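You operate a simulated robot arm through the tools that you are given. There is no shell and no other tool.

Carry out the task below with a simulated robot arm. There is one attempt and no reset: what you move stays moved.

## Task
Tap the core bung home, then free the flat bars on to the bench skid.
Fine: packing mallet back on its rest; lift the bar clamp and leave it up.
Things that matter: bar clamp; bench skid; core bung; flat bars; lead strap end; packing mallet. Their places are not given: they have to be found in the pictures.

The check looks at the end state, three seconds after you hand in, the way a careful person would. Anything else that was tipped, shoved, dropped, spilled or broken makes it a failure.

## Robot
A 6-joint arm with a two-finger parallel gripper, fixed in place. Base frame: the origin is at the foot of the arm, x ahead of it, y to its left, z up; the work surface is at about z = 850. Units: mm, rad, N and s.
Its first joint turns from -2.897 to 2.897 rad. Payload 3.91 kg.
Tool frame: the origin (TCP) lies between the finger pads and is the grasp point; the fingertips stand 30 mm ahead of it; z points along the fingers, y is the line along which they close. Largest opening 110 mm; finger width 20, thickness 10; the body of the gripper, 48 by 112 mm, starts 55 mm behind the TCP.
Orientation is told as [roll, pitch, yaw] about the base's x, y, z axes, in that order, counted from this pose: with the fingers straight down and closing along the base's y, the tool's x points along the base's -x, its y along +y and its z along -z.

## Interface
- The arm moves only by the tool jog_arm. Its arguments are lists of equal length, an entry for each row: "rot": the turn, a rotation vector about the tool's x, y, z in rad, a list of three; "offset": the shift along the tool's x, y, z in mm, a list of three; "jaw": the opening, from 0 (shut) to 1 (fully open). In form: {"rot": [[wx, wy, wz], ...], "offset": [[dx, dy, dz], ...], "jaw": [jaw, ...]}. A call has 1 to 20 rows; each row shifts and turns the commanded pose from where the row before left it, along the tool's axes as they then stand. Each row takes 0.2 s and may step no farther than 50 mm and 0.15 rad from the row before; otherwise, or with a gripper value out of range, the whole call is refused. Where a pose cannot be reached the arm comes as near as it can. A force on the tool above 90 N (or 10 N above the force at the start of the call, whichever is more), or a blocked arm, ends the call early, and 0.2 s more pass. Each finger travels about 108 mm/s and halts on what it meets, pressing with about 41 N; the grip force reading is that of the motor and also rises with nothing between the fingers. The clock runs only during rows and for 0.2 s after the last one: add rows that do not move to give the fingers time. It gives the time, the measured TCP pose, the force on the tool (base axes), the opening and the grip force at its end, in the units of the frame above (readings bear some noise), with the torque about the TCP (base axes, N m) and any sound that the robot's microphone picked up.
- Cameras (640 x 400 px; columns grow to the right, rows downward): "scene" is fixed at [219.7, -650.6, 1503.7]; the picture's right is [0.51, -0.86, 0.00], its down [-0.57, -0.34, -0.75] and it looks along [0.64, 0.38, -0.67] (base axes); focal length 290 px, centre (320, 200). "wrist" rides on the gripper at [72, 17, -103] in the tool frame; the picture's right is [-0.23, 0.97, 0.00], its down [-0.76, -0.18, -0.62] and it looks along [-0.61, -0.14, 0.78] (tool axes); focal length 222 px, centre (320, 200).
- capture(camera): a new picture of that camera. It takes no simulated time.
- locate(camera, pixels): for up to 12 pixels [column, row] of the newest picture of that camera ("zoom" is the newest enlarged one), the place [x, y, z] in the base frame of the surface seen there, good to about 2 mm. It takes no simulated time.
- enlarge(camera, box): a new picture of the part [left, top, right, bottom] of that camera's present view, enlarged. It takes no simulated time.
- finish_job(): hands the job in; it is judged then, once.

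Unless the task says otherwise, let go and move clear before handing in.

The tools are called after "Call:" by a JSON object that holds its "method" and its "body". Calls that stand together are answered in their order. jog_arm: Moves the arm, as the interface text tells. Its arguments: {"type":"object","properties":{"rot":{"type":"array","items":{"type":"array","items":{"type":"number"}}},"offset":{"type":"array","items":{"type":"array","items":{"type":"number"}}},"jaw":{"type":"array","items":{"type":"number"}}},"required":["rot","offset","jaw"]} The other tools are called the same way: capture (camera) takes a picture; locate (camera, pixels) gives the place of the surface under pixels of a picture; enlarge (camera, box) takes an enlarged picture of a part of a camera's view; finish_job () hands the job in.

At the start:

```text
t: 0.0
ee_pos: [606.7, -298.8, 1273.8]
ee_rot: [0.001, -0.002, 0.001]
wrist_force: [-0.6, 0.1, -0.6]
moment: [-0.04, 0.0, 0.01]
width: 110.0
grip_force: 0.2
```

scene: 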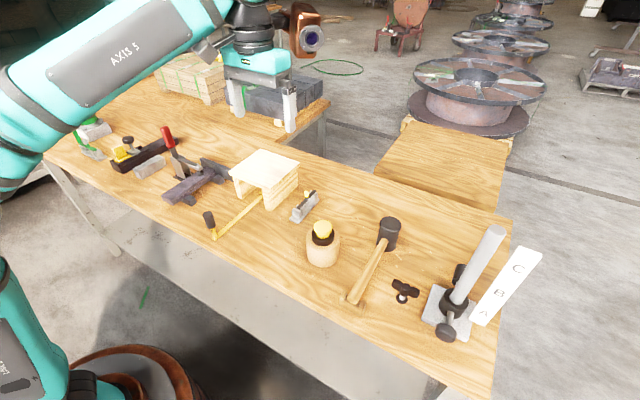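
wrist: 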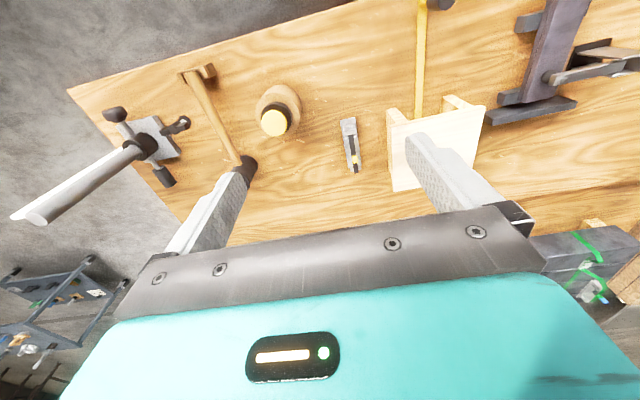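

The scene shows a bench with a mallet around (375,260), a wooden piece with a yellow plug around (322,243), a toggle clamp near (185,175), a small table-like skid near (265,170), and a tilted column at (470,280). I'll enlarge the key areas before moving.

Call:
{"method": "enlarge", "body": {"camera": "scene", "box": [60, 100, 220, 200]}}

Call:
{"method": "enlarge", "body": {"camera": "scene", "box": [180, 130, 340, 250]}}

Call:
{"method": "enlarge", "body": {"camera": "scene", "box": [280, 190, 440, 320]}}

Call:
{"method": "enlarge", "body": {"camera": "scene", "box": [390, 210, 560, 350]}}

Call:
{"method": "enlarge", "body": {"camera": "scene", "box": [140, 20, 340, 140]}}

```text
4.00 times, centred on (140, 150) of scene
```

zoom: 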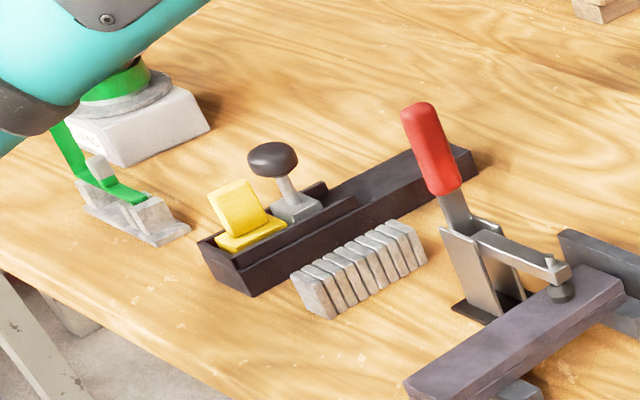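

```text
3.33 times, centred on (260, 190) of scene
```

zoom: 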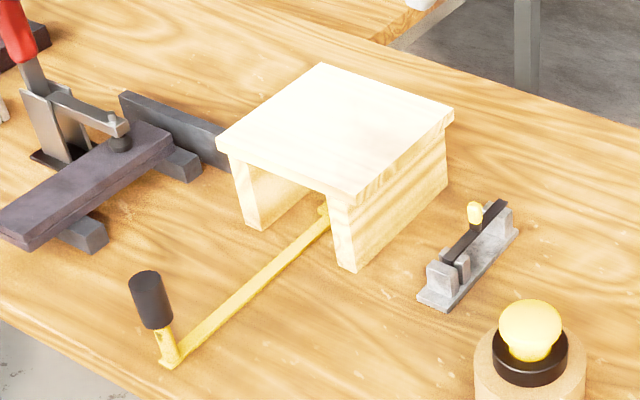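

```text
3.08 times, centred on (360, 255) of scene
```

zoom: 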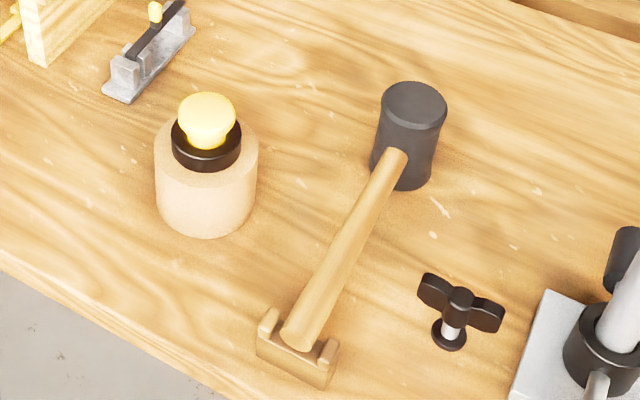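

```text
2.86 times, centred on (475, 280) of scene
```

zoom: 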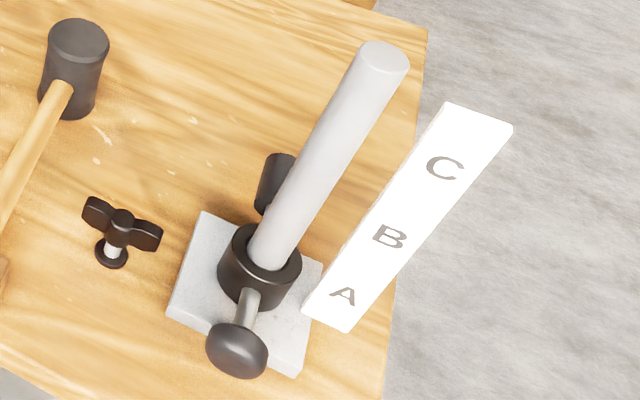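

```text
3.20 times, centred on (240, 80) of scene
```

zoom: 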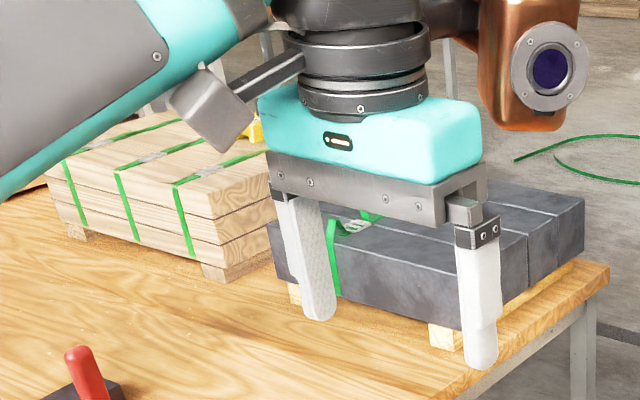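

The yellow bung sits in a black ring on a wooden core at (322,243). The mallet lies with its handle in a rest at (350,300), and a green-strapped grey bar bundle sits behind the gripper at (280,95). I'll locate several points before moving.

Call:
{"method": "locate", "body": {"camera": "scene", "pixels": [[322, 228], [322, 240], [310, 262], [388, 222], [366, 270], [350, 300], [265, 165], [167, 135], [195, 178], [302, 207], [247, 212], [460, 300]]}}

Call:
{"method": "locate", "body": {"camera": "scene", "pixels": [[260, 95], [312, 85], [320, 105], [280, 122], [190, 80], [220, 95], [95, 150], [90, 128], [145, 150], [150, 165], [450, 170], [240, 120]]}}

Call:
{"method": "enlarge", "body": {"camera": "wrist", "box": [400, 0, 640, 150]}}

Call:
{"method": "enlarge", "body": {"camera": "wrist", "box": [480, 180, 640, 320]}}

```text
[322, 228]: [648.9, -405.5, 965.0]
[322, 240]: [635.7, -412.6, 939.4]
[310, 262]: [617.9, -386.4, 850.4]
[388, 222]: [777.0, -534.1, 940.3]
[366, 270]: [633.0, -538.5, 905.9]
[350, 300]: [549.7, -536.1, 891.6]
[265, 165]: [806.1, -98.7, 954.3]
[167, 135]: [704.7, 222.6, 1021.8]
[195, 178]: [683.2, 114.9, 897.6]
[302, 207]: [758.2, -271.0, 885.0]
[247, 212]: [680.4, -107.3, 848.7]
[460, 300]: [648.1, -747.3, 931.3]
```

```text
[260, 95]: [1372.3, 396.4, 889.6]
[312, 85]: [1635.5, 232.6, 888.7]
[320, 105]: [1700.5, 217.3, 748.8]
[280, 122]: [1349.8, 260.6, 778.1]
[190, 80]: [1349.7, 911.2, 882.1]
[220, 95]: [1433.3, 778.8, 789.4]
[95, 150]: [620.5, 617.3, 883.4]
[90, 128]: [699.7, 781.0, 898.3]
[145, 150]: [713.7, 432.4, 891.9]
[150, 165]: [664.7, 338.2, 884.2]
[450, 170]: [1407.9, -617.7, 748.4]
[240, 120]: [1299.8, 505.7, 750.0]
```

```text
2.67 times, centred on (520, 75) of wrist
```

zoom: 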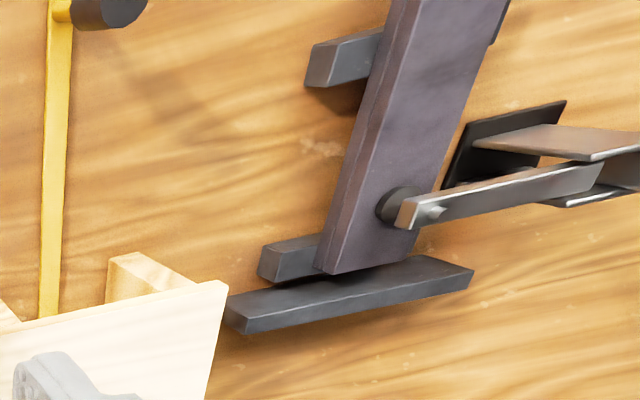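

```text
2.86 times, centred on (560, 250) of wrist
```

zoom: 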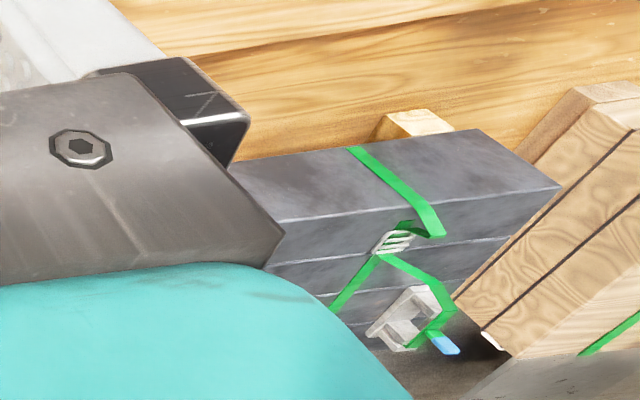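

The strapped bundles on the back bench (x beyond 1300) are out of reach, so the work is on the near bench. I'll move the arm high over the clamp area and look at it with the wrist camera.

Call:
{"method": "jog_arm", "body": {"rot": [[0, 0, 0], [0, 0, 0], [0, 0, 0], [0, 0, 0], [0, 0, 0], [0, 0, 0], [0, 0, 0], [0, 0, 0], [0, 0, 0], [0, 0, 0], [0, 0, 0]], "offset": [[12.7, 44.9, 7.4], [12.7, 44.9, 7.4], [12.7, 44.9, 7.4], [12.7, 44.9, 7.4], [12.7, 44.9, 7.4], [12.7, 44.9, 7.4], [12.7, 44.9, 7.4], [12.7, 44.9, 7.4], [12.7, 44.9, 7.4], [12.7, 44.9, 7.4], [0, 0, 0]], "jaw": [1, 1, 1, 1, 1, 1, 1, 1, 1, 1, 1]}}

Call:
{"method": "capture", "body": {"camera": "wrist"}}

Call:
{"method": "capture", "body": {"camera": "scene"}}

```text
t: 2.4
ee_pos: [482.1, 148.5, 1199.1]
ee_rot: [0.001, -0.002, 0.002]
wrist_force: [-0.9, -0.6, -0.4]
moment: [0.0, -0.01, -0.03]
width: 110.2
grip_force: 0.1
```

```text
taken
```

wrist: 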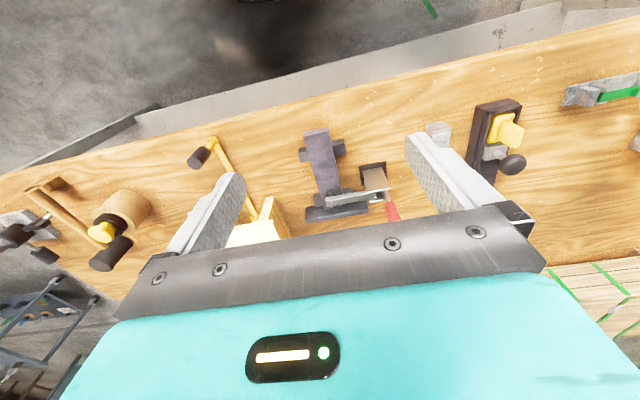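

```text
taken
```

scene: 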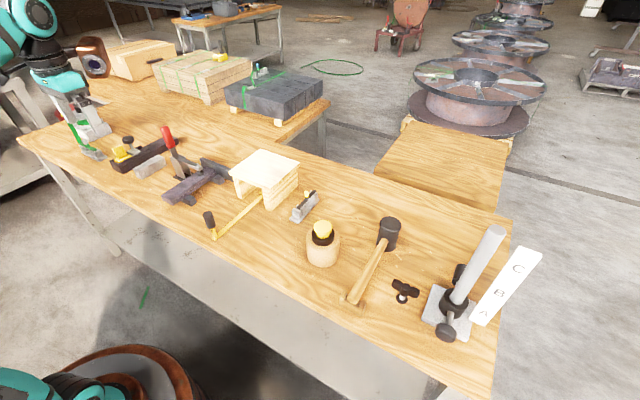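

The clamp is now in view in the wrist picture at (345,190). I'll enlarge it, along with the scene regions at the left of the bench and on the back bench.

Call:
{"method": "enlarge", "body": {"camera": "wrist", "box": [180, 110, 430, 250]}}

Call:
{"method": "enlarge", "body": {"camera": "scene", "box": [150, 20, 350, 140]}}

Call:
{"method": "enlarge", "body": {"camera": "wrist", "box": [440, 60, 640, 200]}}

Call:
{"method": "enlarge", "body": {"camera": "scene", "box": [150, 110, 270, 220]}}

```text
2.56 times, centred on (305, 180) of wrist
```

zoom: 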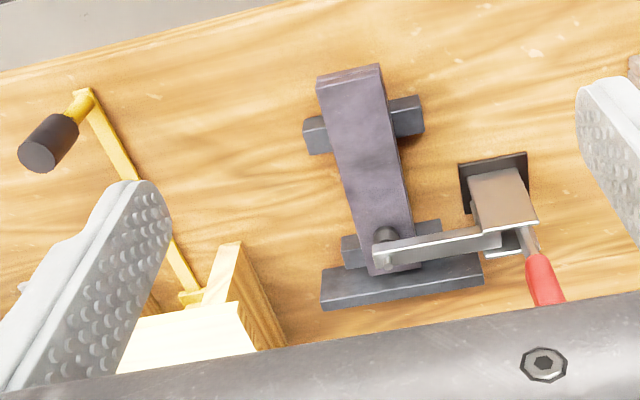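

```text
3.20 times, centred on (250, 80) of scene
```

zoom: 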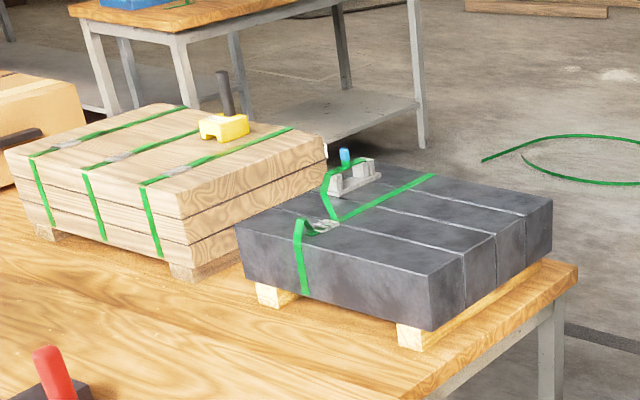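

```text
2.86 times, centred on (540, 130) of wrist
```

zoom: 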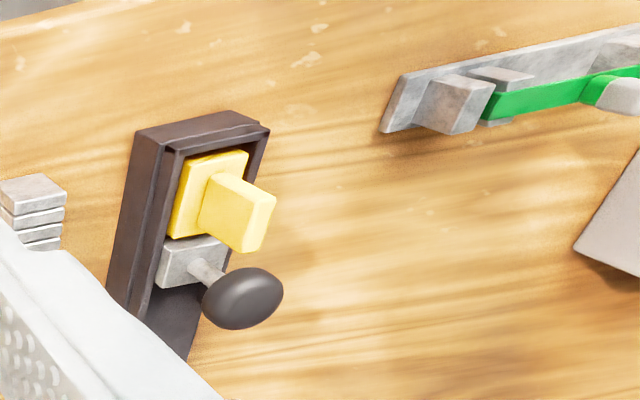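

```text
3.64 times, centred on (210, 165) of scene
```

zoom: 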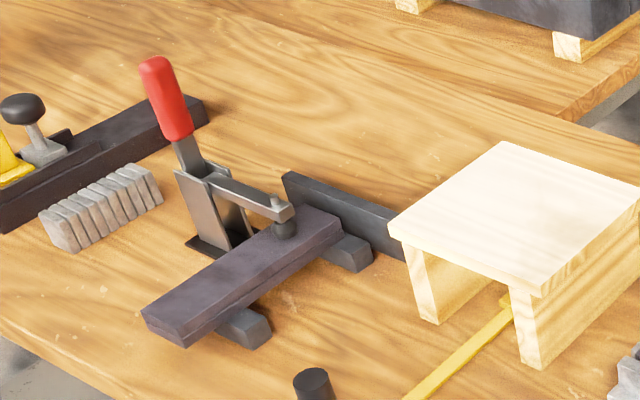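

The dark flat bar under the clamp lies on two cross-pieces with a back stop. Green strap parts also show at the right edge of the wrist picture, around (600,95). I'll move further left to see what is there.

Call:
{"method": "jog_arm", "body": {"rot": [[0, 0, 0], [0, 0, 0], [0, 0, 0], [0, 0, 0], [0, 0, 0], [0, 0, 0], [0, 0, 0], [0, 0, 0], [0, 0, 0]], "offset": [[4.7, 46, 2.1], [4.7, 46, 2.1], [4.7, 46, 2.1], [4.7, 46, 2.1], [4.7, 46, 2.1], [4.7, 46, 2.1], [4.7, 46, 2.1], [4.7, 46, 2.1], [0, 0, 0]], "jaw": [1, 1, 1, 1, 1, 1, 1, 1, 1]}}

Call:
{"method": "capture", "body": {"camera": "wrist"}}

Call:
{"method": "capture", "body": {"camera": "scene"}}

```text
t: 4.4
ee_pos: [440.0, 518.3, 1182.2]
ee_rot: [-0.001, -0.001, -0.001]
wrist_force: [-0.8, 0.1, -0.1]
moment: [-0.01, -0.01, 0.04]
width: 109.9
grip_force: 0.0
```

```text
taken
```

wrist: 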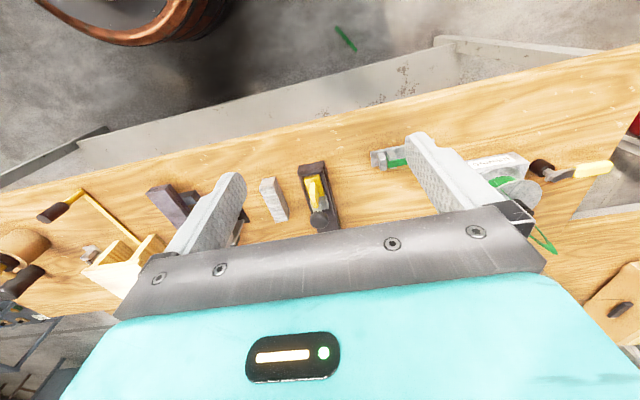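

```text
taken
```

scene: 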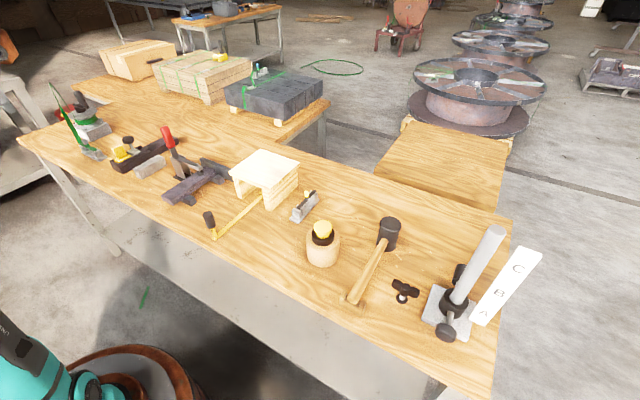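

The arm is clear of the left corner in the scene picture, where a strap dispenser shows at (80,130). I'll enlarge there.

Call:
{"method": "enlarge", "body": {"camera": "scene", "box": [30, 70, 150, 170]}}

Call:
{"method": "enlarge", "body": {"camera": "wrist", "box": [350, 110, 640, 270]}}

Call:
{"method": "enlarge", "body": {"camera": "wrist", "box": [230, 140, 380, 240]}}

```text
4.00 times, centred on (90, 120) of scene
```

zoom: 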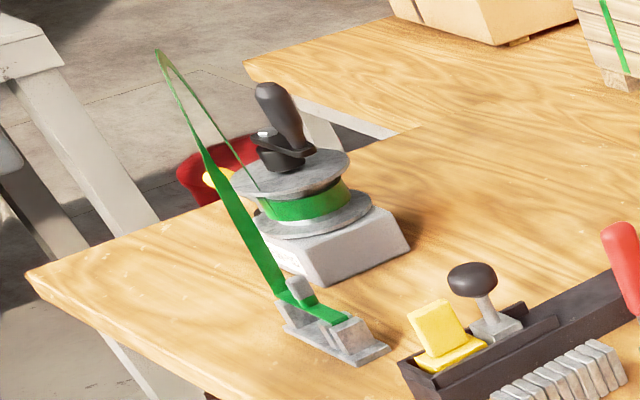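

```text
2.21 times, centred on (495, 190) of wrist
```

zoom: 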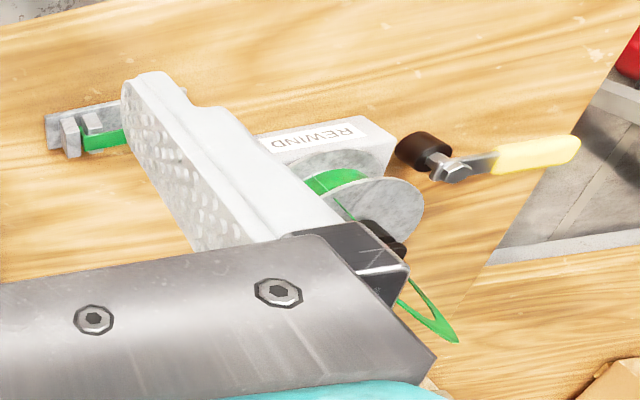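

```text
4.00 times, centred on (305, 190) of wrist
```

zoom: 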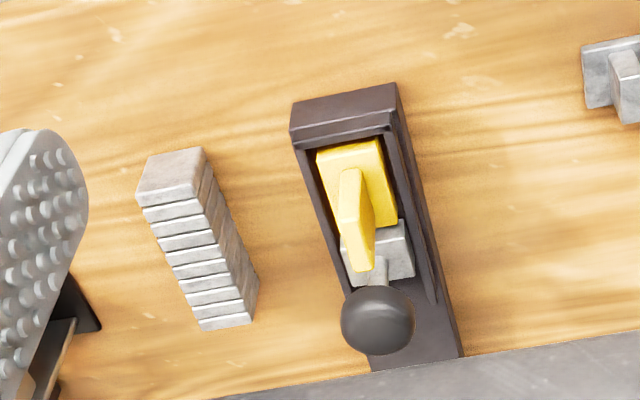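

The left corner holds a strap dispenser marked "REWIND", with the green lead strap end in a clip at (95,150), a seal magazine, and a stack of seals. Next I'll locate details of the clamp, bars, skid and yellow lever.

Call:
{"method": "locate", "body": {"camera": "scene", "pixels": [[208, 218], [214, 238], [262, 196], [260, 150], [298, 163], [232, 172], [268, 190], [273, 207], [290, 185], [245, 195], [230, 165], [265, 178]]}}

Call:
{"method": "enlarge", "body": {"camera": "scene", "box": [155, 120, 235, 210]}}

```text
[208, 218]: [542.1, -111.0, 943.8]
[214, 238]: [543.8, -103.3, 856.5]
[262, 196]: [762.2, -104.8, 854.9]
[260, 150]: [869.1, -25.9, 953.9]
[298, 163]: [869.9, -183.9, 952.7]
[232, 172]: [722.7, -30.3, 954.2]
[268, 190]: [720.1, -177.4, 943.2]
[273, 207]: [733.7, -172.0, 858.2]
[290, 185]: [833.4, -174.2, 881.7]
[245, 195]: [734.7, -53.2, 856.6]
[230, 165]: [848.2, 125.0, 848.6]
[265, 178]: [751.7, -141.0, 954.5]
```

```text
4.44 times, centred on (195, 165) of scene
```

zoom: 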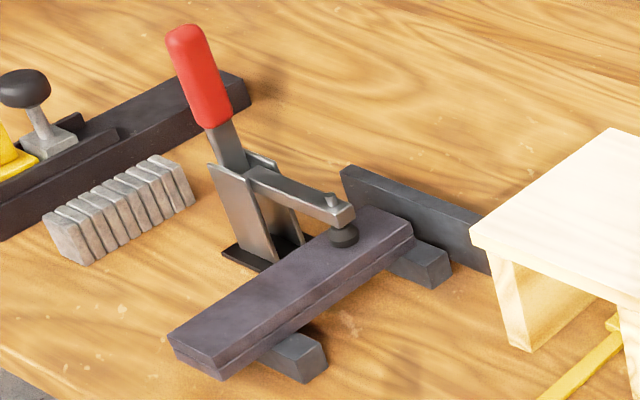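

The zoom shows two flat bars stacked under the clamp's black foot. The wooden platform on runners, with the yellow lance passing under it, looks like the bench skid. I'll bring the wrist camera closer to the clamp and bars to measure them.

Call:
{"method": "jog_arm", "body": {"rot": [[0, 0, 0], [0, 0, 0], [0, 0, 0], [0, 0, 0], [0, 0, 0], [0, 0, 0], [0, 0, 0], [0, 0, 0], [0, 0, 0], [0, 0, 0]], "offset": [[-15.4, -41.4, 14.7], [-15.4, -41.4, 14.7], [-15.4, -41.4, 14.7], [-15.4, -41.4, 14.7], [-15.4, -41.4, 14.7], [-15.4, -41.4, 14.7], [-15.4, -41.4, 14.7], [-15.4, -41.4, 14.7], [-15.4, -41.4, 14.7], [0, 0, 0]], "jaw": [1, 1, 1, 1, 1, 1, 1, 1, 1, 1]}}

Call:
{"method": "capture", "body": {"camera": "wrist"}}

Call:
{"method": "capture", "body": {"camera": "scene"}}

```text
t: 6.6
ee_pos: [581.0, 143.1, 1053.4]
ee_rot: [0.001, -0.001, 0.0]
wrist_force: [0.2, 1.9, 0.4]
moment: [0.0, -0.01, 0.04]
width: 110.0
grip_force: 0.1
```

```text
taken
```

wrist: 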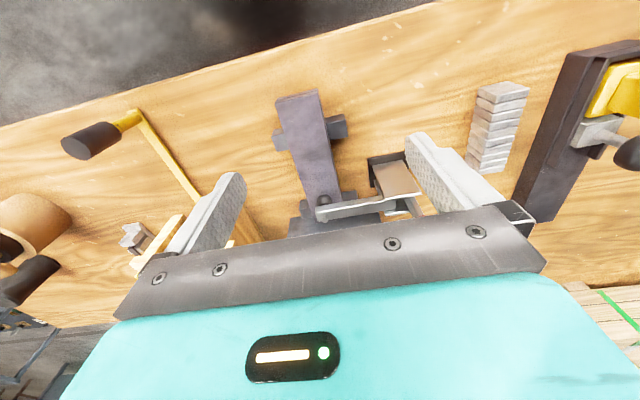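

```text
taken
```

scene: 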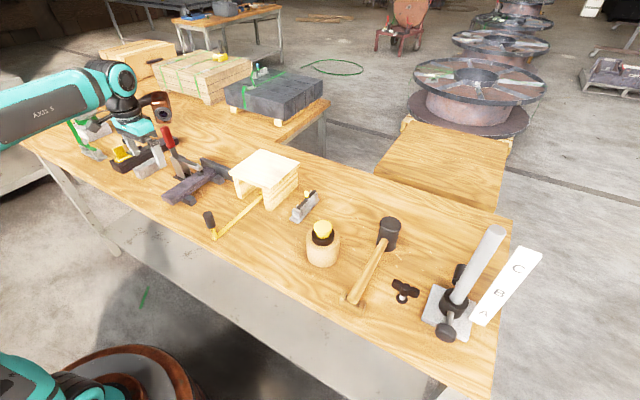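

The bars show in the wrist picture from (298,95) to (335,205). I'll enlarge that view and measure the corners.

Call:
{"method": "enlarge", "body": {"camera": "wrist", "box": [250, 80, 450, 240]}}

Call:
{"method": "locate", "body": {"camera": "zoom", "pixels": [[90, 60], [220, 40], [290, 360], [180, 370], [240, 400], [350, 410], [500, 320], [420, 260], [100, 190], [300, 150], [150, 440], [400, 450]]}}

```text
2.50 times, centred on (350, 160) of wrist
```

zoom: 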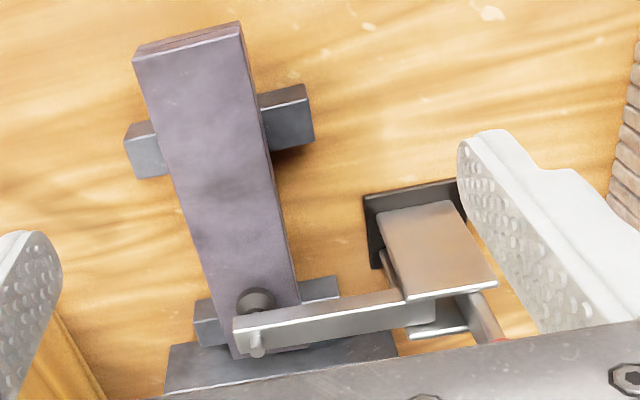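

```text
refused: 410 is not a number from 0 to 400
```

Call:
{"method": "locate", "body": {"camera": "zoom", "pixels": [[135, 62], [240, 35], [300, 285], [200, 255], [230, 350], [178, 360], [145, 160], [290, 115], [255, 298], [430, 245], [280, 318], [210, 330]]}}

Call:
{"method": "locate", "body": {"camera": "scene", "pixels": [[167, 130], [172, 148], [178, 165], [201, 164], [205, 172], [212, 167], [228, 172], [190, 175], [165, 193], [175, 203], [187, 203], [196, 200]]}}

Call:
{"method": "enlarge", "body": {"camera": "scene", "box": [155, 120, 235, 210]}}

```text
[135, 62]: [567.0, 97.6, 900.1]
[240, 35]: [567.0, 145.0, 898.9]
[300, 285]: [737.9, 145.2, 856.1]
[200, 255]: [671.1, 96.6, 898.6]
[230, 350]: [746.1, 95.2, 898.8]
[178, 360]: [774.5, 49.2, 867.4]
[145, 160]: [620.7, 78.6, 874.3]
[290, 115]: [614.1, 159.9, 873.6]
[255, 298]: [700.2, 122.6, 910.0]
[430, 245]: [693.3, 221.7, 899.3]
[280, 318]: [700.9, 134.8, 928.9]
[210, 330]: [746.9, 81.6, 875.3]
```

```text
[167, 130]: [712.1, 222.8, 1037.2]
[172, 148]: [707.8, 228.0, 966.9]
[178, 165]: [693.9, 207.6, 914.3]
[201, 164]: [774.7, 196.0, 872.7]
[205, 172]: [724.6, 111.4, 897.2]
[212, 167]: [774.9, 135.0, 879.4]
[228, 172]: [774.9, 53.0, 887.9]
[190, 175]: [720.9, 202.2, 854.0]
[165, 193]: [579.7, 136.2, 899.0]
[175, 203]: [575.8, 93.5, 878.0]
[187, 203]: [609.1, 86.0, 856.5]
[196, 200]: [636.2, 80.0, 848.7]
```

```text
4.44 times, centred on (195, 165) of scene
```

zoom: 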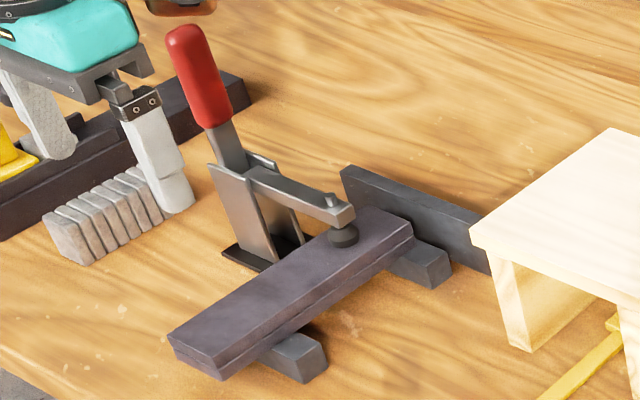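

The bars measure x 567–767, y 97–145, z 875–899, as two 12 mm bars. They rest on cross-pieces at z 875, with the clamp foot at (700,122). Next I'll look at the mallet and bung up close.

Call:
{"method": "jog_arm", "body": {"rot": [[0, 0, 0], [0, 0, 0], [0, 0, 0], [0, 0, 0], [0, 0, 0], [0, 0, 0], [0, 0, 0], [0, 0, 0], [0, 0, 0], [0, 0, 0], [0, 0, 0], [0, 0, 0], [0, 0, 0], [0, 0, 0]], "offset": [[5.6, -44.9, -5.8], [5.6, -44.9, -5.8], [5.6, -44.9, -5.8], [5.6, -44.9, -5.8], [5.6, -44.9, -5.8], [5.6, -44.9, -5.8], [5.6, -44.9, -5.8], [5.6, -44.9, -5.8], [5.6, -44.9, -5.8], [5.6, -44.9, -5.8], [5.6, -44.9, -5.8], [5.6, -44.9, -5.8], [5.6, -44.9, -5.8], [0, 0, 0]], "jaw": [1, 1, 1, 1, 1, 1, 1, 1, 1, 1, 1, 1, 1, 1]}}

Call:
{"method": "capture", "body": {"camera": "wrist"}}

Call:
{"method": "enlarge", "body": {"camera": "wrist", "box": [150, 60, 410, 230]}}

```text
t: 9.6
ee_pos: [507.0, -439.2, 1125.7]
ee_rot: [0.002, -0.002, 0.0]
wrist_force: [-0.8, 0.4, -0.2]
moment: [0.0, 0.01, 0.01]
width: 109.7
grip_force: 0.0
```

```text
taken
```

wrist: 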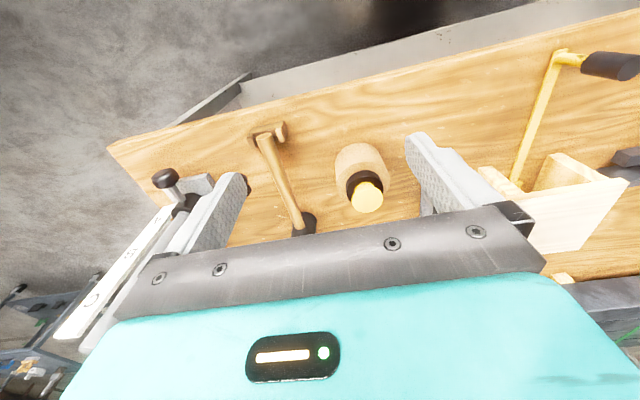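

```text
2.35 times, centred on (280, 145) of wrist
```

zoom: 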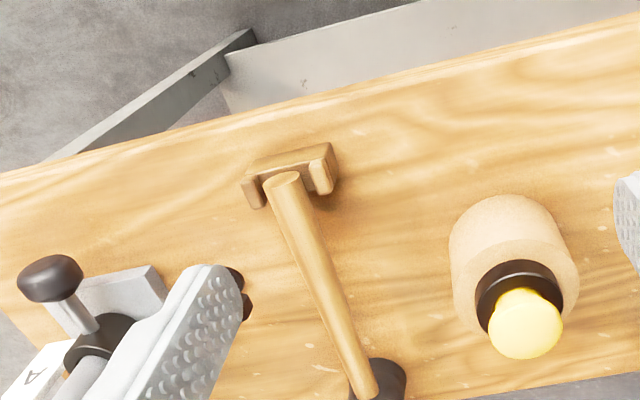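

The mallet handle sits in a two-prong cradle at (285,180) in the zoom, with the head standing on its face. I'll measure both from the scene camera.

Call:
{"method": "enlarge", "body": {"camera": "scene", "box": [290, 200, 410, 320]}}

Call:
{"method": "locate", "body": {"camera": "zoom", "pixels": [[440, 110], [440, 95], [440, 125], [420, 110], [470, 110], [420, 180], [390, 245], [370, 290], [340, 340], [320, 375], [290, 330], [360, 360]]}}

Call:
{"method": "locate", "body": {"camera": "scene", "pixels": [[389, 219], [381, 221], [397, 222], [389, 226], [387, 245], [322, 223], [322, 229], [314, 227], [331, 227], [322, 240], [310, 240], [336, 250]]}}

```text
3.33 times, centred on (350, 260) of scene
```

zoom: 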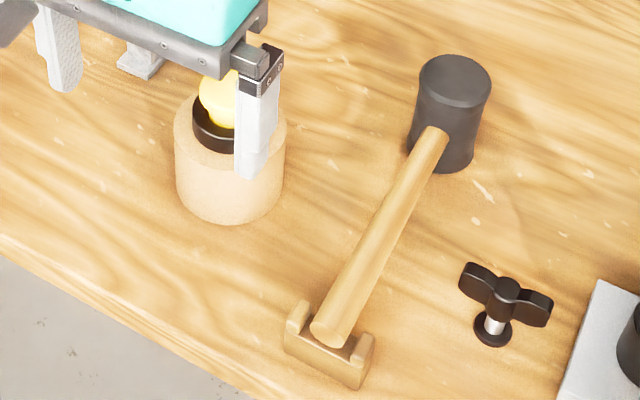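

```text
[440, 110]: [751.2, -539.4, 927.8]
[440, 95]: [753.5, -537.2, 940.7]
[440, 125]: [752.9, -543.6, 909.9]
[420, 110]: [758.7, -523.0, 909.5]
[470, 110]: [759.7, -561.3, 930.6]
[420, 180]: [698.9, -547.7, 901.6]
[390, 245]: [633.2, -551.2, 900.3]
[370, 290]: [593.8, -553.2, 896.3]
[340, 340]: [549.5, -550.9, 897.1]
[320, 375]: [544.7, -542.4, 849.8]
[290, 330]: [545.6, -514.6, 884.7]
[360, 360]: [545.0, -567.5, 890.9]
```

```text
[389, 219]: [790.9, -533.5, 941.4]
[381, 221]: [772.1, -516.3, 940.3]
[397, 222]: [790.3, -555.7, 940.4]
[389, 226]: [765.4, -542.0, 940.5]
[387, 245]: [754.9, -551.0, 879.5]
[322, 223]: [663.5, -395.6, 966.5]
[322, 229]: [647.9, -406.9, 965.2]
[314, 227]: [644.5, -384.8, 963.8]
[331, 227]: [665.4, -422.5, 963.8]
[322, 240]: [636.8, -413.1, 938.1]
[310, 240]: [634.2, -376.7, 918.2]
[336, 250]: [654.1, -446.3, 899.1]
```

The head stands at roughly (775,-537) with its top at z 940, and the handle axis is near y=-537, z≈895. I'll enlarge tightly around the head, rest and column for exact figures.

Call:
{"method": "enlarge", "body": {"camera": "scene", "box": [368, 205, 412, 260]}}

Call:
{"method": "locate", "body": {"camera": "scene", "pixels": [[490, 232], [478, 258], [540, 255], [520, 248], [482, 320], [460, 272], [405, 285], [403, 297], [440, 290], [465, 335], [445, 330], [425, 320]]}}

```text
7.27 times, centred on (390, 232) of scene
```

zoom: 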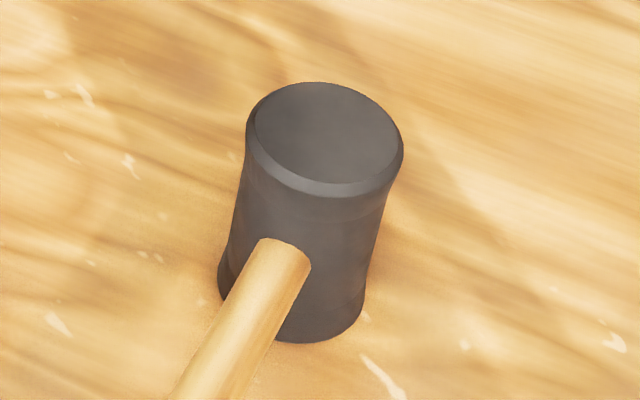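

```text
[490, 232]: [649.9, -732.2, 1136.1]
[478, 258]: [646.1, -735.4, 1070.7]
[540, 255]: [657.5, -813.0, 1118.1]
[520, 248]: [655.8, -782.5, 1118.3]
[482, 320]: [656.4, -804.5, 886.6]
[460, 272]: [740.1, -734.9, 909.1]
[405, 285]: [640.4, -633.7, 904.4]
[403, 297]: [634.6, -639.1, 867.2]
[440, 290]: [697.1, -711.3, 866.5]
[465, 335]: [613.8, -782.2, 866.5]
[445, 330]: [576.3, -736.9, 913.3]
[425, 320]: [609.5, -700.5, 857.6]
```

The column is vertical at (650,-733) and clear of the mallet. Now I'll locate the head-top edges and the handle in this zoom.

Call:
{"method": "locate", "body": {"camera": "zoom", "pixels": [[256, 125], [398, 145], [320, 86], [320, 180], [325, 132], [285, 105], [375, 110], [345, 190], [240, 200], [370, 230], [300, 335], [265, 290]]}}

Call:
{"method": "enlarge", "body": {"camera": "scene", "box": [330, 260, 385, 315]}}

```text
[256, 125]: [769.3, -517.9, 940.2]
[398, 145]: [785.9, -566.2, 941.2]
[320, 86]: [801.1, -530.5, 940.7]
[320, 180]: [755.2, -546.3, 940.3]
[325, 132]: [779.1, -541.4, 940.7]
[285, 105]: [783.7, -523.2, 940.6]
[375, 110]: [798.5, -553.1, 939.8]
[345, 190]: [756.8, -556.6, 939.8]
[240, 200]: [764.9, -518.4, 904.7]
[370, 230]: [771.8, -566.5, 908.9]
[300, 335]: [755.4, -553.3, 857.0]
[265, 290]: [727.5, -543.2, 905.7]
```

```text
7.27 times, centred on (358, 288) of scene
```

zoom: 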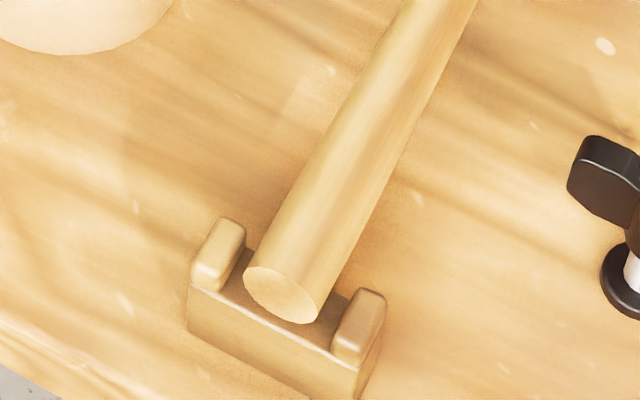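

Call:
{"method": "locate", "body": {"camera": "zoom", "pixels": [[283, 294], [262, 268], [310, 310], [300, 240], [370, 120], [430, 10], [340, 250], [225, 245], [365, 320], [270, 345], [340, 345], [235, 280]]}}

```text
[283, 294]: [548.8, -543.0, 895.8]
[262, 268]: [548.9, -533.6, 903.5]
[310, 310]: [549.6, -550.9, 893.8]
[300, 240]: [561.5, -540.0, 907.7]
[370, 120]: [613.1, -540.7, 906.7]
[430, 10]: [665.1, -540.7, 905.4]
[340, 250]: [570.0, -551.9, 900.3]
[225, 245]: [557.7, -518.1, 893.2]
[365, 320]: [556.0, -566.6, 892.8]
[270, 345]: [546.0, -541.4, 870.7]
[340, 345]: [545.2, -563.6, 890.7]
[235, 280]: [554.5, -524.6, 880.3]
```

The mallet's handle axis is at y=-541.5, z=895 with its end at x=549, and the head is centred at (778,-542), radius about 25, z 850–940. I'll grip the head itself so the strike is directly under the tool. First I'll move above it.

Call:
{"method": "jog_arm", "body": {"rot": [[0, 0, 0], [0, 0, 0], [0, 0, 0], [0, 0, 0], [0, 0, 0], [0, 0, 0], [0, 0, 0], [0, 0, 0], [0, 0, 0]], "offset": [[-38.7, -14.7, 10], [-38.7, -14.7, 10], [-38.7, -14.7, 10], [-38.7, -14.7, 10], [-38.7, -14.7, 10], [-38.7, -14.7, 10], [-38.7, -14.7, 10], [0, 0, 0], [0, 0, 0]], "jaw": [1, 1, 1, 1, 1, 1, 1, 1, 1]}}

Call:
{"method": "capture", "body": {"camera": "scene"}}

Call:
{"method": "enlarge", "body": {"camera": "scene", "box": [295, 210, 350, 270]}}

Call:
{"method": "capture", "body": {"camera": "wrist"}}

```text
t: 11.6
ee_pos: [779.3, -542.1, 1058.5]
ee_rot: [0.0, -0.002, 0.0]
wrist_force: [0.0, -0.1, 0.5]
moment: [0.0, 0.02, -0.04]
width: 109.9
grip_force: 0.0
```

```text
taken
```

scene: 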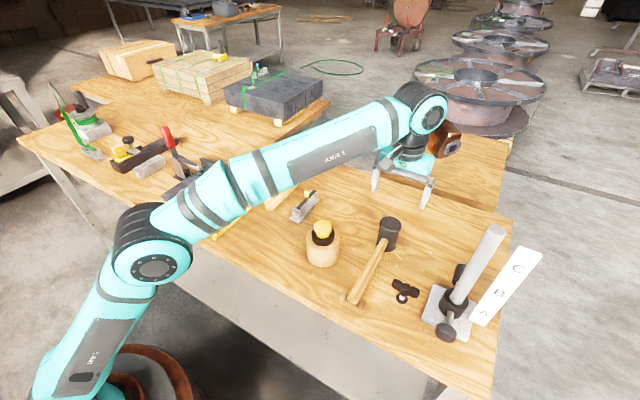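

```text
6.67 times, centred on (322, 240) of scene
```

zoom: 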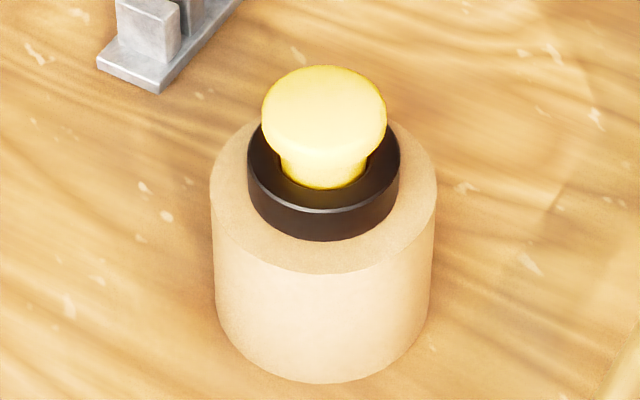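

```text
taken
```

wrist: 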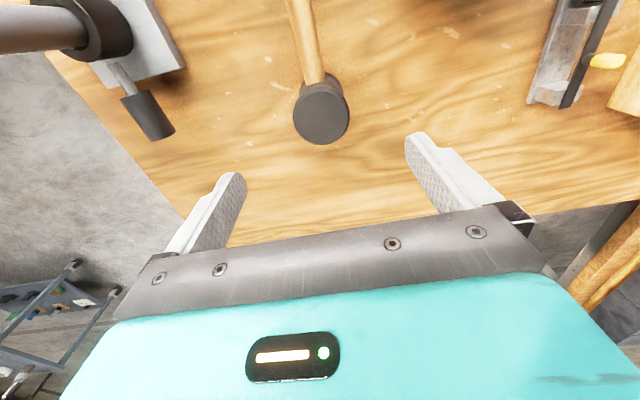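

The arm is above the mallet head, and the bung is fully visible in the zoom with its cap at (322,110) and a stem gap above the black collar. I'll measure the bung and the mallet again.

Call:
{"method": "locate", "body": {"camera": "zoom", "pixels": [[262, 115], [386, 115], [322, 68], [325, 110], [325, 150], [322, 182], [250, 165], [398, 165], [322, 212], [322, 245], [212, 200], [434, 195]]}}

Call:
{"method": "locate", "body": {"camera": "wrist", "pixels": [[320, 112], [295, 112], [347, 112], [320, 85], [320, 140], [305, 40], [314, 70], [320, 60]]}}

```text
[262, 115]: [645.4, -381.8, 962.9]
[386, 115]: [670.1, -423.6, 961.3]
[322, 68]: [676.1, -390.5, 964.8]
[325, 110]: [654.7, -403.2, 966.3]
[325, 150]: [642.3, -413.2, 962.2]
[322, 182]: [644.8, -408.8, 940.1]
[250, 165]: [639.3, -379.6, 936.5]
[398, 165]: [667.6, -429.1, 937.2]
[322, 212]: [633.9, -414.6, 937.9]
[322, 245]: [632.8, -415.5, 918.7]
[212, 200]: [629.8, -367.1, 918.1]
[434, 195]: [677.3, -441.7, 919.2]
```

```text
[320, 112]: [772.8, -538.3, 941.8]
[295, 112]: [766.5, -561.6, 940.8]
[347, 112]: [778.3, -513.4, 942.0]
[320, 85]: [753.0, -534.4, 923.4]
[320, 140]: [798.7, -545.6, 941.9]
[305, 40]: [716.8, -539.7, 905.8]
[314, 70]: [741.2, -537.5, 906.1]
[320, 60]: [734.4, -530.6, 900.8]
```

The bung axis is at about (655,-404), with the cap top at z 966 and the collar top at z 939, so there is a gap to close. The mallet head centre is about (776,-540). I'll lower around the head and grip it.

Call:
{"method": "jog_arm", "body": {"rot": [[0, 0, 0], [0, 0, 0], [0, 0, 0], [0, 0, 0], [0, 0, 0], [0, 0, 0], [0, 0, 0], [0, 0, 0], [0, 0, 0], [0, 0, 0]], "offset": [[3, 1.5, 35], [0, 0, 40], [0, 0, 40], [0, 0, 38], [0, 0, 0], [0, 0, 0], [0, 0, 0], [0, 0, 0], [0, 0, 0], [0, 0, 0]], "jaw": [1, 1, 1, 1, 1, 0.6, 0.3, 0.3, 0.3, 0.3]}}

Call:
{"method": "capture", "body": {"camera": "wrist"}}

Call:
{"method": "capture", "body": {"camera": "scene"}}

```text
t: 13.8
ee_pos: [775.2, -540.5, 902.8]
ee_rot: [0.0, -0.002, 0.0]
wrist_force: [0.9, 1.7, 0.6]
moment: [0.05, -0.13, -0.03]
width: 53.1
grip_force: 41.2
```

```text
taken
```

wrist: 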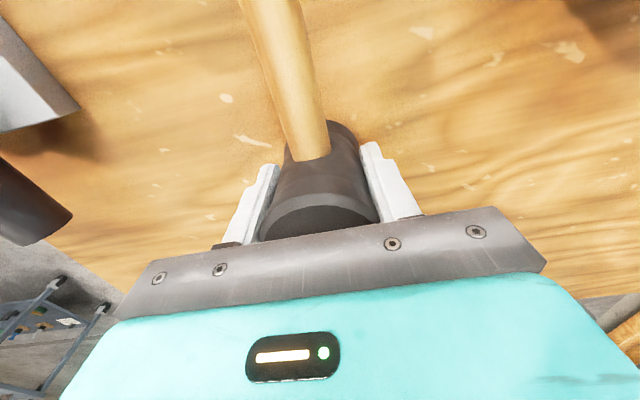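

```text
taken
```

scene: 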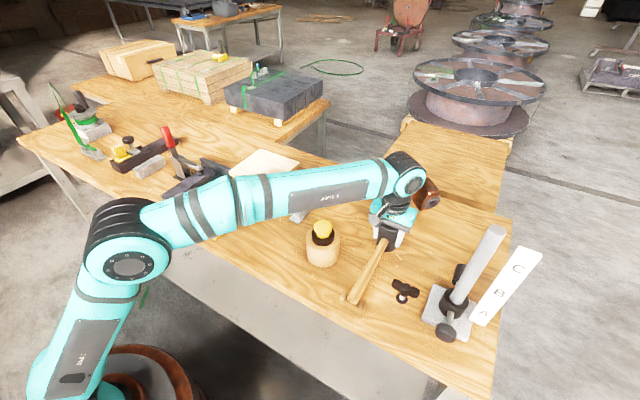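

The fingers halted at 53 mm on the head with 41 N grip, at TCP (775.2,-540.5,902.8), which is the pose to return to. I'll lift straight up 150 mm.

Call:
{"method": "jog_arm", "body": {"rot": [[0, 0, 0], [0, 0, 0], [0, 0, 0], [0, 0, 0], [0, 0, 0], [0, 0, 0], [0, 0, 0]], "offset": [[0, 0, -15], [0, 0, -30], [0, 0, -35], [0, 0, -35], [0, 0, -35], [0, 0, 0], [0, 0, 0]], "jaw": [0.3, 0.3, 0.3, 0.3, 0.3, 0.3, 0.3]}}

Call:
{"method": "capture", "body": {"camera": "wrist"}}

Call:
{"method": "capture", "body": {"camera": "scene"}}

```text
t: 15.4
ee_pos: [776.7, -540.9, 1053.5]
ee_rot: [-0.001, -0.002, 0.0]
wrist_force: [0.1, -0.6, -4.2]
moment: [0.0, -0.2, 0.01]
width: 53.8
grip_force: 41.0
```

```text
taken
```

wrist: 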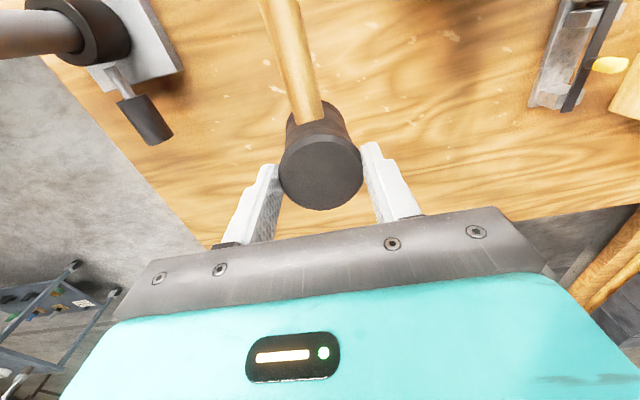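

```text
taken
```

scene: 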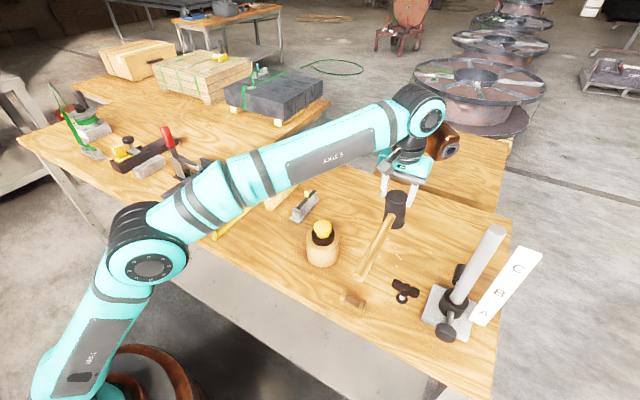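

The scene shows the mallet lifted, with the head at (396,205) and the handle end at (362,275), but it looks lower in the grip than before. I'll measure the slip.

Call:
{"method": "enlarge", "body": {"camera": "scene", "box": [340, 150, 450, 290]}}

Call:
{"method": "locate", "body": {"camera": "wrist", "pixels": [[322, 172], [285, 175], [360, 175], [320, 140], [320, 205], [307, 90], [290, 30], [280, 5]]}}

Call:
{"method": "locate", "body": {"camera": "scene", "pixels": [[396, 194], [396, 204], [396, 215], [380, 240], [370, 260], [362, 273], [390, 222], [401, 225]]}}

```text
2.86 times, centred on (395, 220) of scene
```

zoom: 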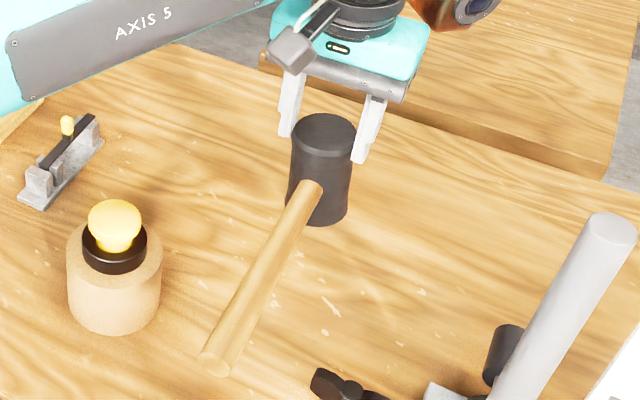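

```text
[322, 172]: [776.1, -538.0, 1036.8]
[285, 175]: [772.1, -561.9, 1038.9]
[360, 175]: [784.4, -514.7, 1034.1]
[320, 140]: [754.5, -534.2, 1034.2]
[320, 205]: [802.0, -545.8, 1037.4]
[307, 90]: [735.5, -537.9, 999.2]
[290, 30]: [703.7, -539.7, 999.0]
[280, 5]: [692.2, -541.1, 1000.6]
```

```text
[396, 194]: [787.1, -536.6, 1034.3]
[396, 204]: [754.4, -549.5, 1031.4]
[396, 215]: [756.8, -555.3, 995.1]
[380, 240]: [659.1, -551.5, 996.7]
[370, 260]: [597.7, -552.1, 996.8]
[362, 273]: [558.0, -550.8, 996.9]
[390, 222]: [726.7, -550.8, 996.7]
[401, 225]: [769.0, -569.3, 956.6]
```

The head top is now 17 mm below the TCP (it was 38 mm above), so the smooth head slid down to its upper flare, though the mallet is still level. I'll set it back down gently before it slips further.

Call:
{"method": "jog_arm", "body": {"rot": [[0, 0, 0], [0, 0, 0], [0, 0, 0]], "offset": [[0, 0, 45], [0, 0, 40], [0, 0, 5]], "jaw": [0.3, 0.3, 0.3]}}

Call:
{"method": "capture", "body": {"camera": "wrist"}}

Call:
{"method": "capture", "body": {"camera": "scene"}}

Call:
{"method": "locate", "body": {"camera": "wrist", "pixels": [[322, 172], [320, 140], [320, 205], [307, 90], [290, 30], [280, 5]]}}

```text
t: 16.2
ee_pos: [778.9, -540.3, 961.8]
ee_rot: [-0.001, -0.002, 0.0]
wrist_force: [-0.1, 1.0, -4.3]
moment: [0.04, -0.17, -0.01]
width: 53.7
grip_force: 40.8
```

```text
taken
```

wrist: 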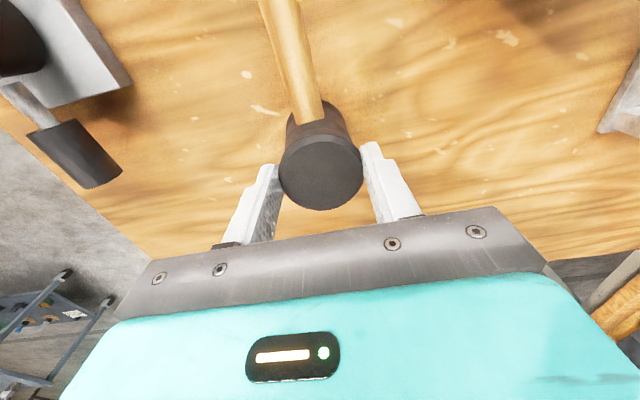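

```text
taken
```

scene: 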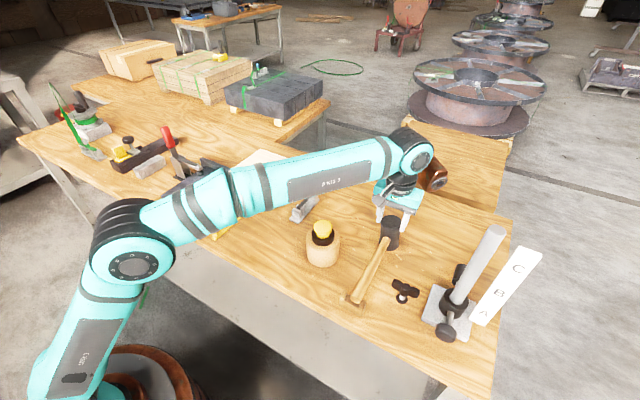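

```text
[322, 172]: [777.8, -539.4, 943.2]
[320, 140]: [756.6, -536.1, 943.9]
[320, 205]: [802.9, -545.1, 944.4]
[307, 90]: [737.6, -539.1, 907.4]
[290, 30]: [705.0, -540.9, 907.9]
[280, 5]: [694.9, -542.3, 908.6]
```

The mallet held steady with no further slip: the head top is 18 mm below TCP, the handle is level at z 907, and 4.3 N still hangs. I'll lower the last few millimetres onto its rest, release, and re-grip deeper with a slower lift to see whether it holds.

Call:
{"method": "jog_arm", "body": {"rot": [[0, 0, 0], [0, 0, 0], [0, 0, 0], [0, 0, 0], [0, 0, 0]], "offset": [[0, 0, 1.5], [0, 0, 1], [0, 0, 0.5], [0, 0, 0], [0, 0, 0]], "jaw": [0.3, 0.3, 0.3, 0.3, 0.3]}}

```text
t: 17.4
ee_pos: [778.4, -539.7, 960.5]
ee_rot: [-0.002, -0.004, 0.001]
wrist_force: [16.2, -2.3, 15.0]
moment: [-0.03, -0.47, 0.15]
width: 53.1
grip_force: 41.5
```

The readings show firm contact with the bench (15 N up). I'll open and check where the mallet sits.

Call:
{"method": "jog_arm", "body": {"rot": [[0, 0, 0], [0, 0, 0], [0, 0, 0], [0, 0, 0]], "offset": [[0, 0, -1], [0, 0, 0], [0, 0, 0], [0, 0, 0]], "jaw": [0.55, 0.7, 0.8, 0.8]}}

Call:
{"method": "capture", "body": {"camera": "wrist"}}

Call:
{"method": "enlarge", "body": {"camera": "scene", "box": [330, 180, 430, 320]}}

Call:
{"method": "locate", "body": {"camera": "zoom", "pixels": [[250, 300], [300, 230], [340, 165], [225, 345], [345, 140], [375, 140], [360, 110]]}}

```text
t: 18.4
ee_pos: [775.9, -539.5, 960.9]
ee_rot: [0.001, -0.001, 0.0]
wrist_force: [-0.1, -0.5, 0.2]
moment: [0.0, -0.04, 0.0]
width: 88.1
grip_force: 0.0
```

```text
taken
```

wrist: 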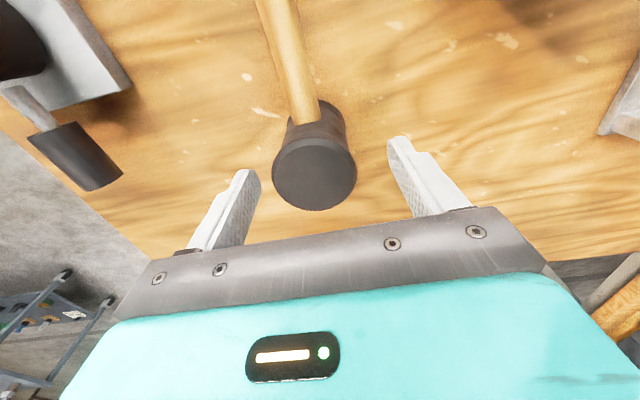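

```text
2.86 times, centred on (380, 250) of scene
```

zoom: 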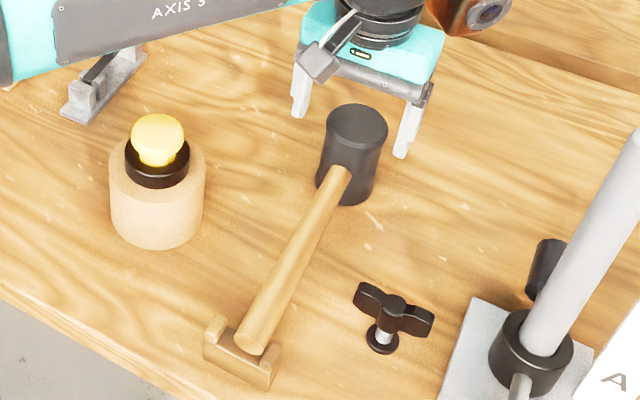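

```text
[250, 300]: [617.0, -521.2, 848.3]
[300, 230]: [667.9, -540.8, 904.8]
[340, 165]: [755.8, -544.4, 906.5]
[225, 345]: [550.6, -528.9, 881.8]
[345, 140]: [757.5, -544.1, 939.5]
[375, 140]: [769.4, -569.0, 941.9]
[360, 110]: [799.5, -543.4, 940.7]
```

The mallet is back on its rest in the same place. I'll re-grip the head a bit higher (TCP z≈915), where the upper flare sits against the pads, then lift slowly and watch for slip.

Call:
{"method": "jog_arm", "body": {"rot": [[0, 0, 0], [0, 0, 0], [0, 0, 0], [0, 0, 0], [0, 0, 0], [0, 0, 0], [0, 0, 0], [0, 0, 0]], "offset": [[0, 0, 25], [0, 0, 20], [0, 0, 0], [0, 0, 0], [0, 0, 0], [0, 0, 0], [0, 0, 0], [0, 0, 0]], "jaw": [0.8, 0.8, 0.8, 0.6, 0.4, 0.2, 0.2, 0.2]}}

Call:
{"method": "jog_arm", "body": {"rot": [[0, 0, 0], [0, 0, 0], [0, 0, 0], [0, 0, 0], [0, 0, 0], [0, 0, 0], [0, 0, 0], [0, 0, 0]], "offset": [[0, 0, -1], [0, 0, -2], [0, 0, -3], [0, 0, -4], [0, 0, -5], [0, 0, -5], [0, 0, 0], [0, 0, 0]], "jaw": [0.2, 0.2, 0.2, 0.2, 0.2, 0.2, 0.2, 0.2]}}

Call:
{"method": "capture", "body": {"camera": "wrist"}}

Call:
{"method": "locate", "body": {"camera": "wrist", "pixels": [[320, 190], [320, 205], [307, 90], [290, 30], [310, 120], [320, 215]]}}

```text
t: 20.2
ee_pos: [776.0, -541.5, 917.6]
ee_rot: [0.001, -0.001, 0.0]
wrist_force: [1.5, -4.3, 2.3]
moment: [-0.22, -0.11, 0.06]
width: 53.5
grip_force: 40.7
```

```text
t: 22.0
ee_pos: [776.6, -542.1, 935.5]
ee_rot: [0.001, -0.002, 0.001]
wrist_force: [-0.6, 0.6, -4.2]
moment: [0.02, -0.18, -0.02]
width: 53.3
grip_force: 41.1
```

```text
taken
```

wrist: 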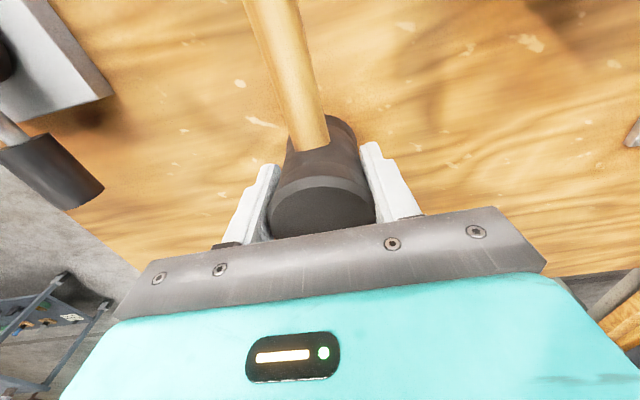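

```text
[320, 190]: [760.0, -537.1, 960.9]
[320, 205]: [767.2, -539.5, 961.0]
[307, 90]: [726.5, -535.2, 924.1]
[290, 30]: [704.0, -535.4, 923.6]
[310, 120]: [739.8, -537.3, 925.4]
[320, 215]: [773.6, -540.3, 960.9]
```

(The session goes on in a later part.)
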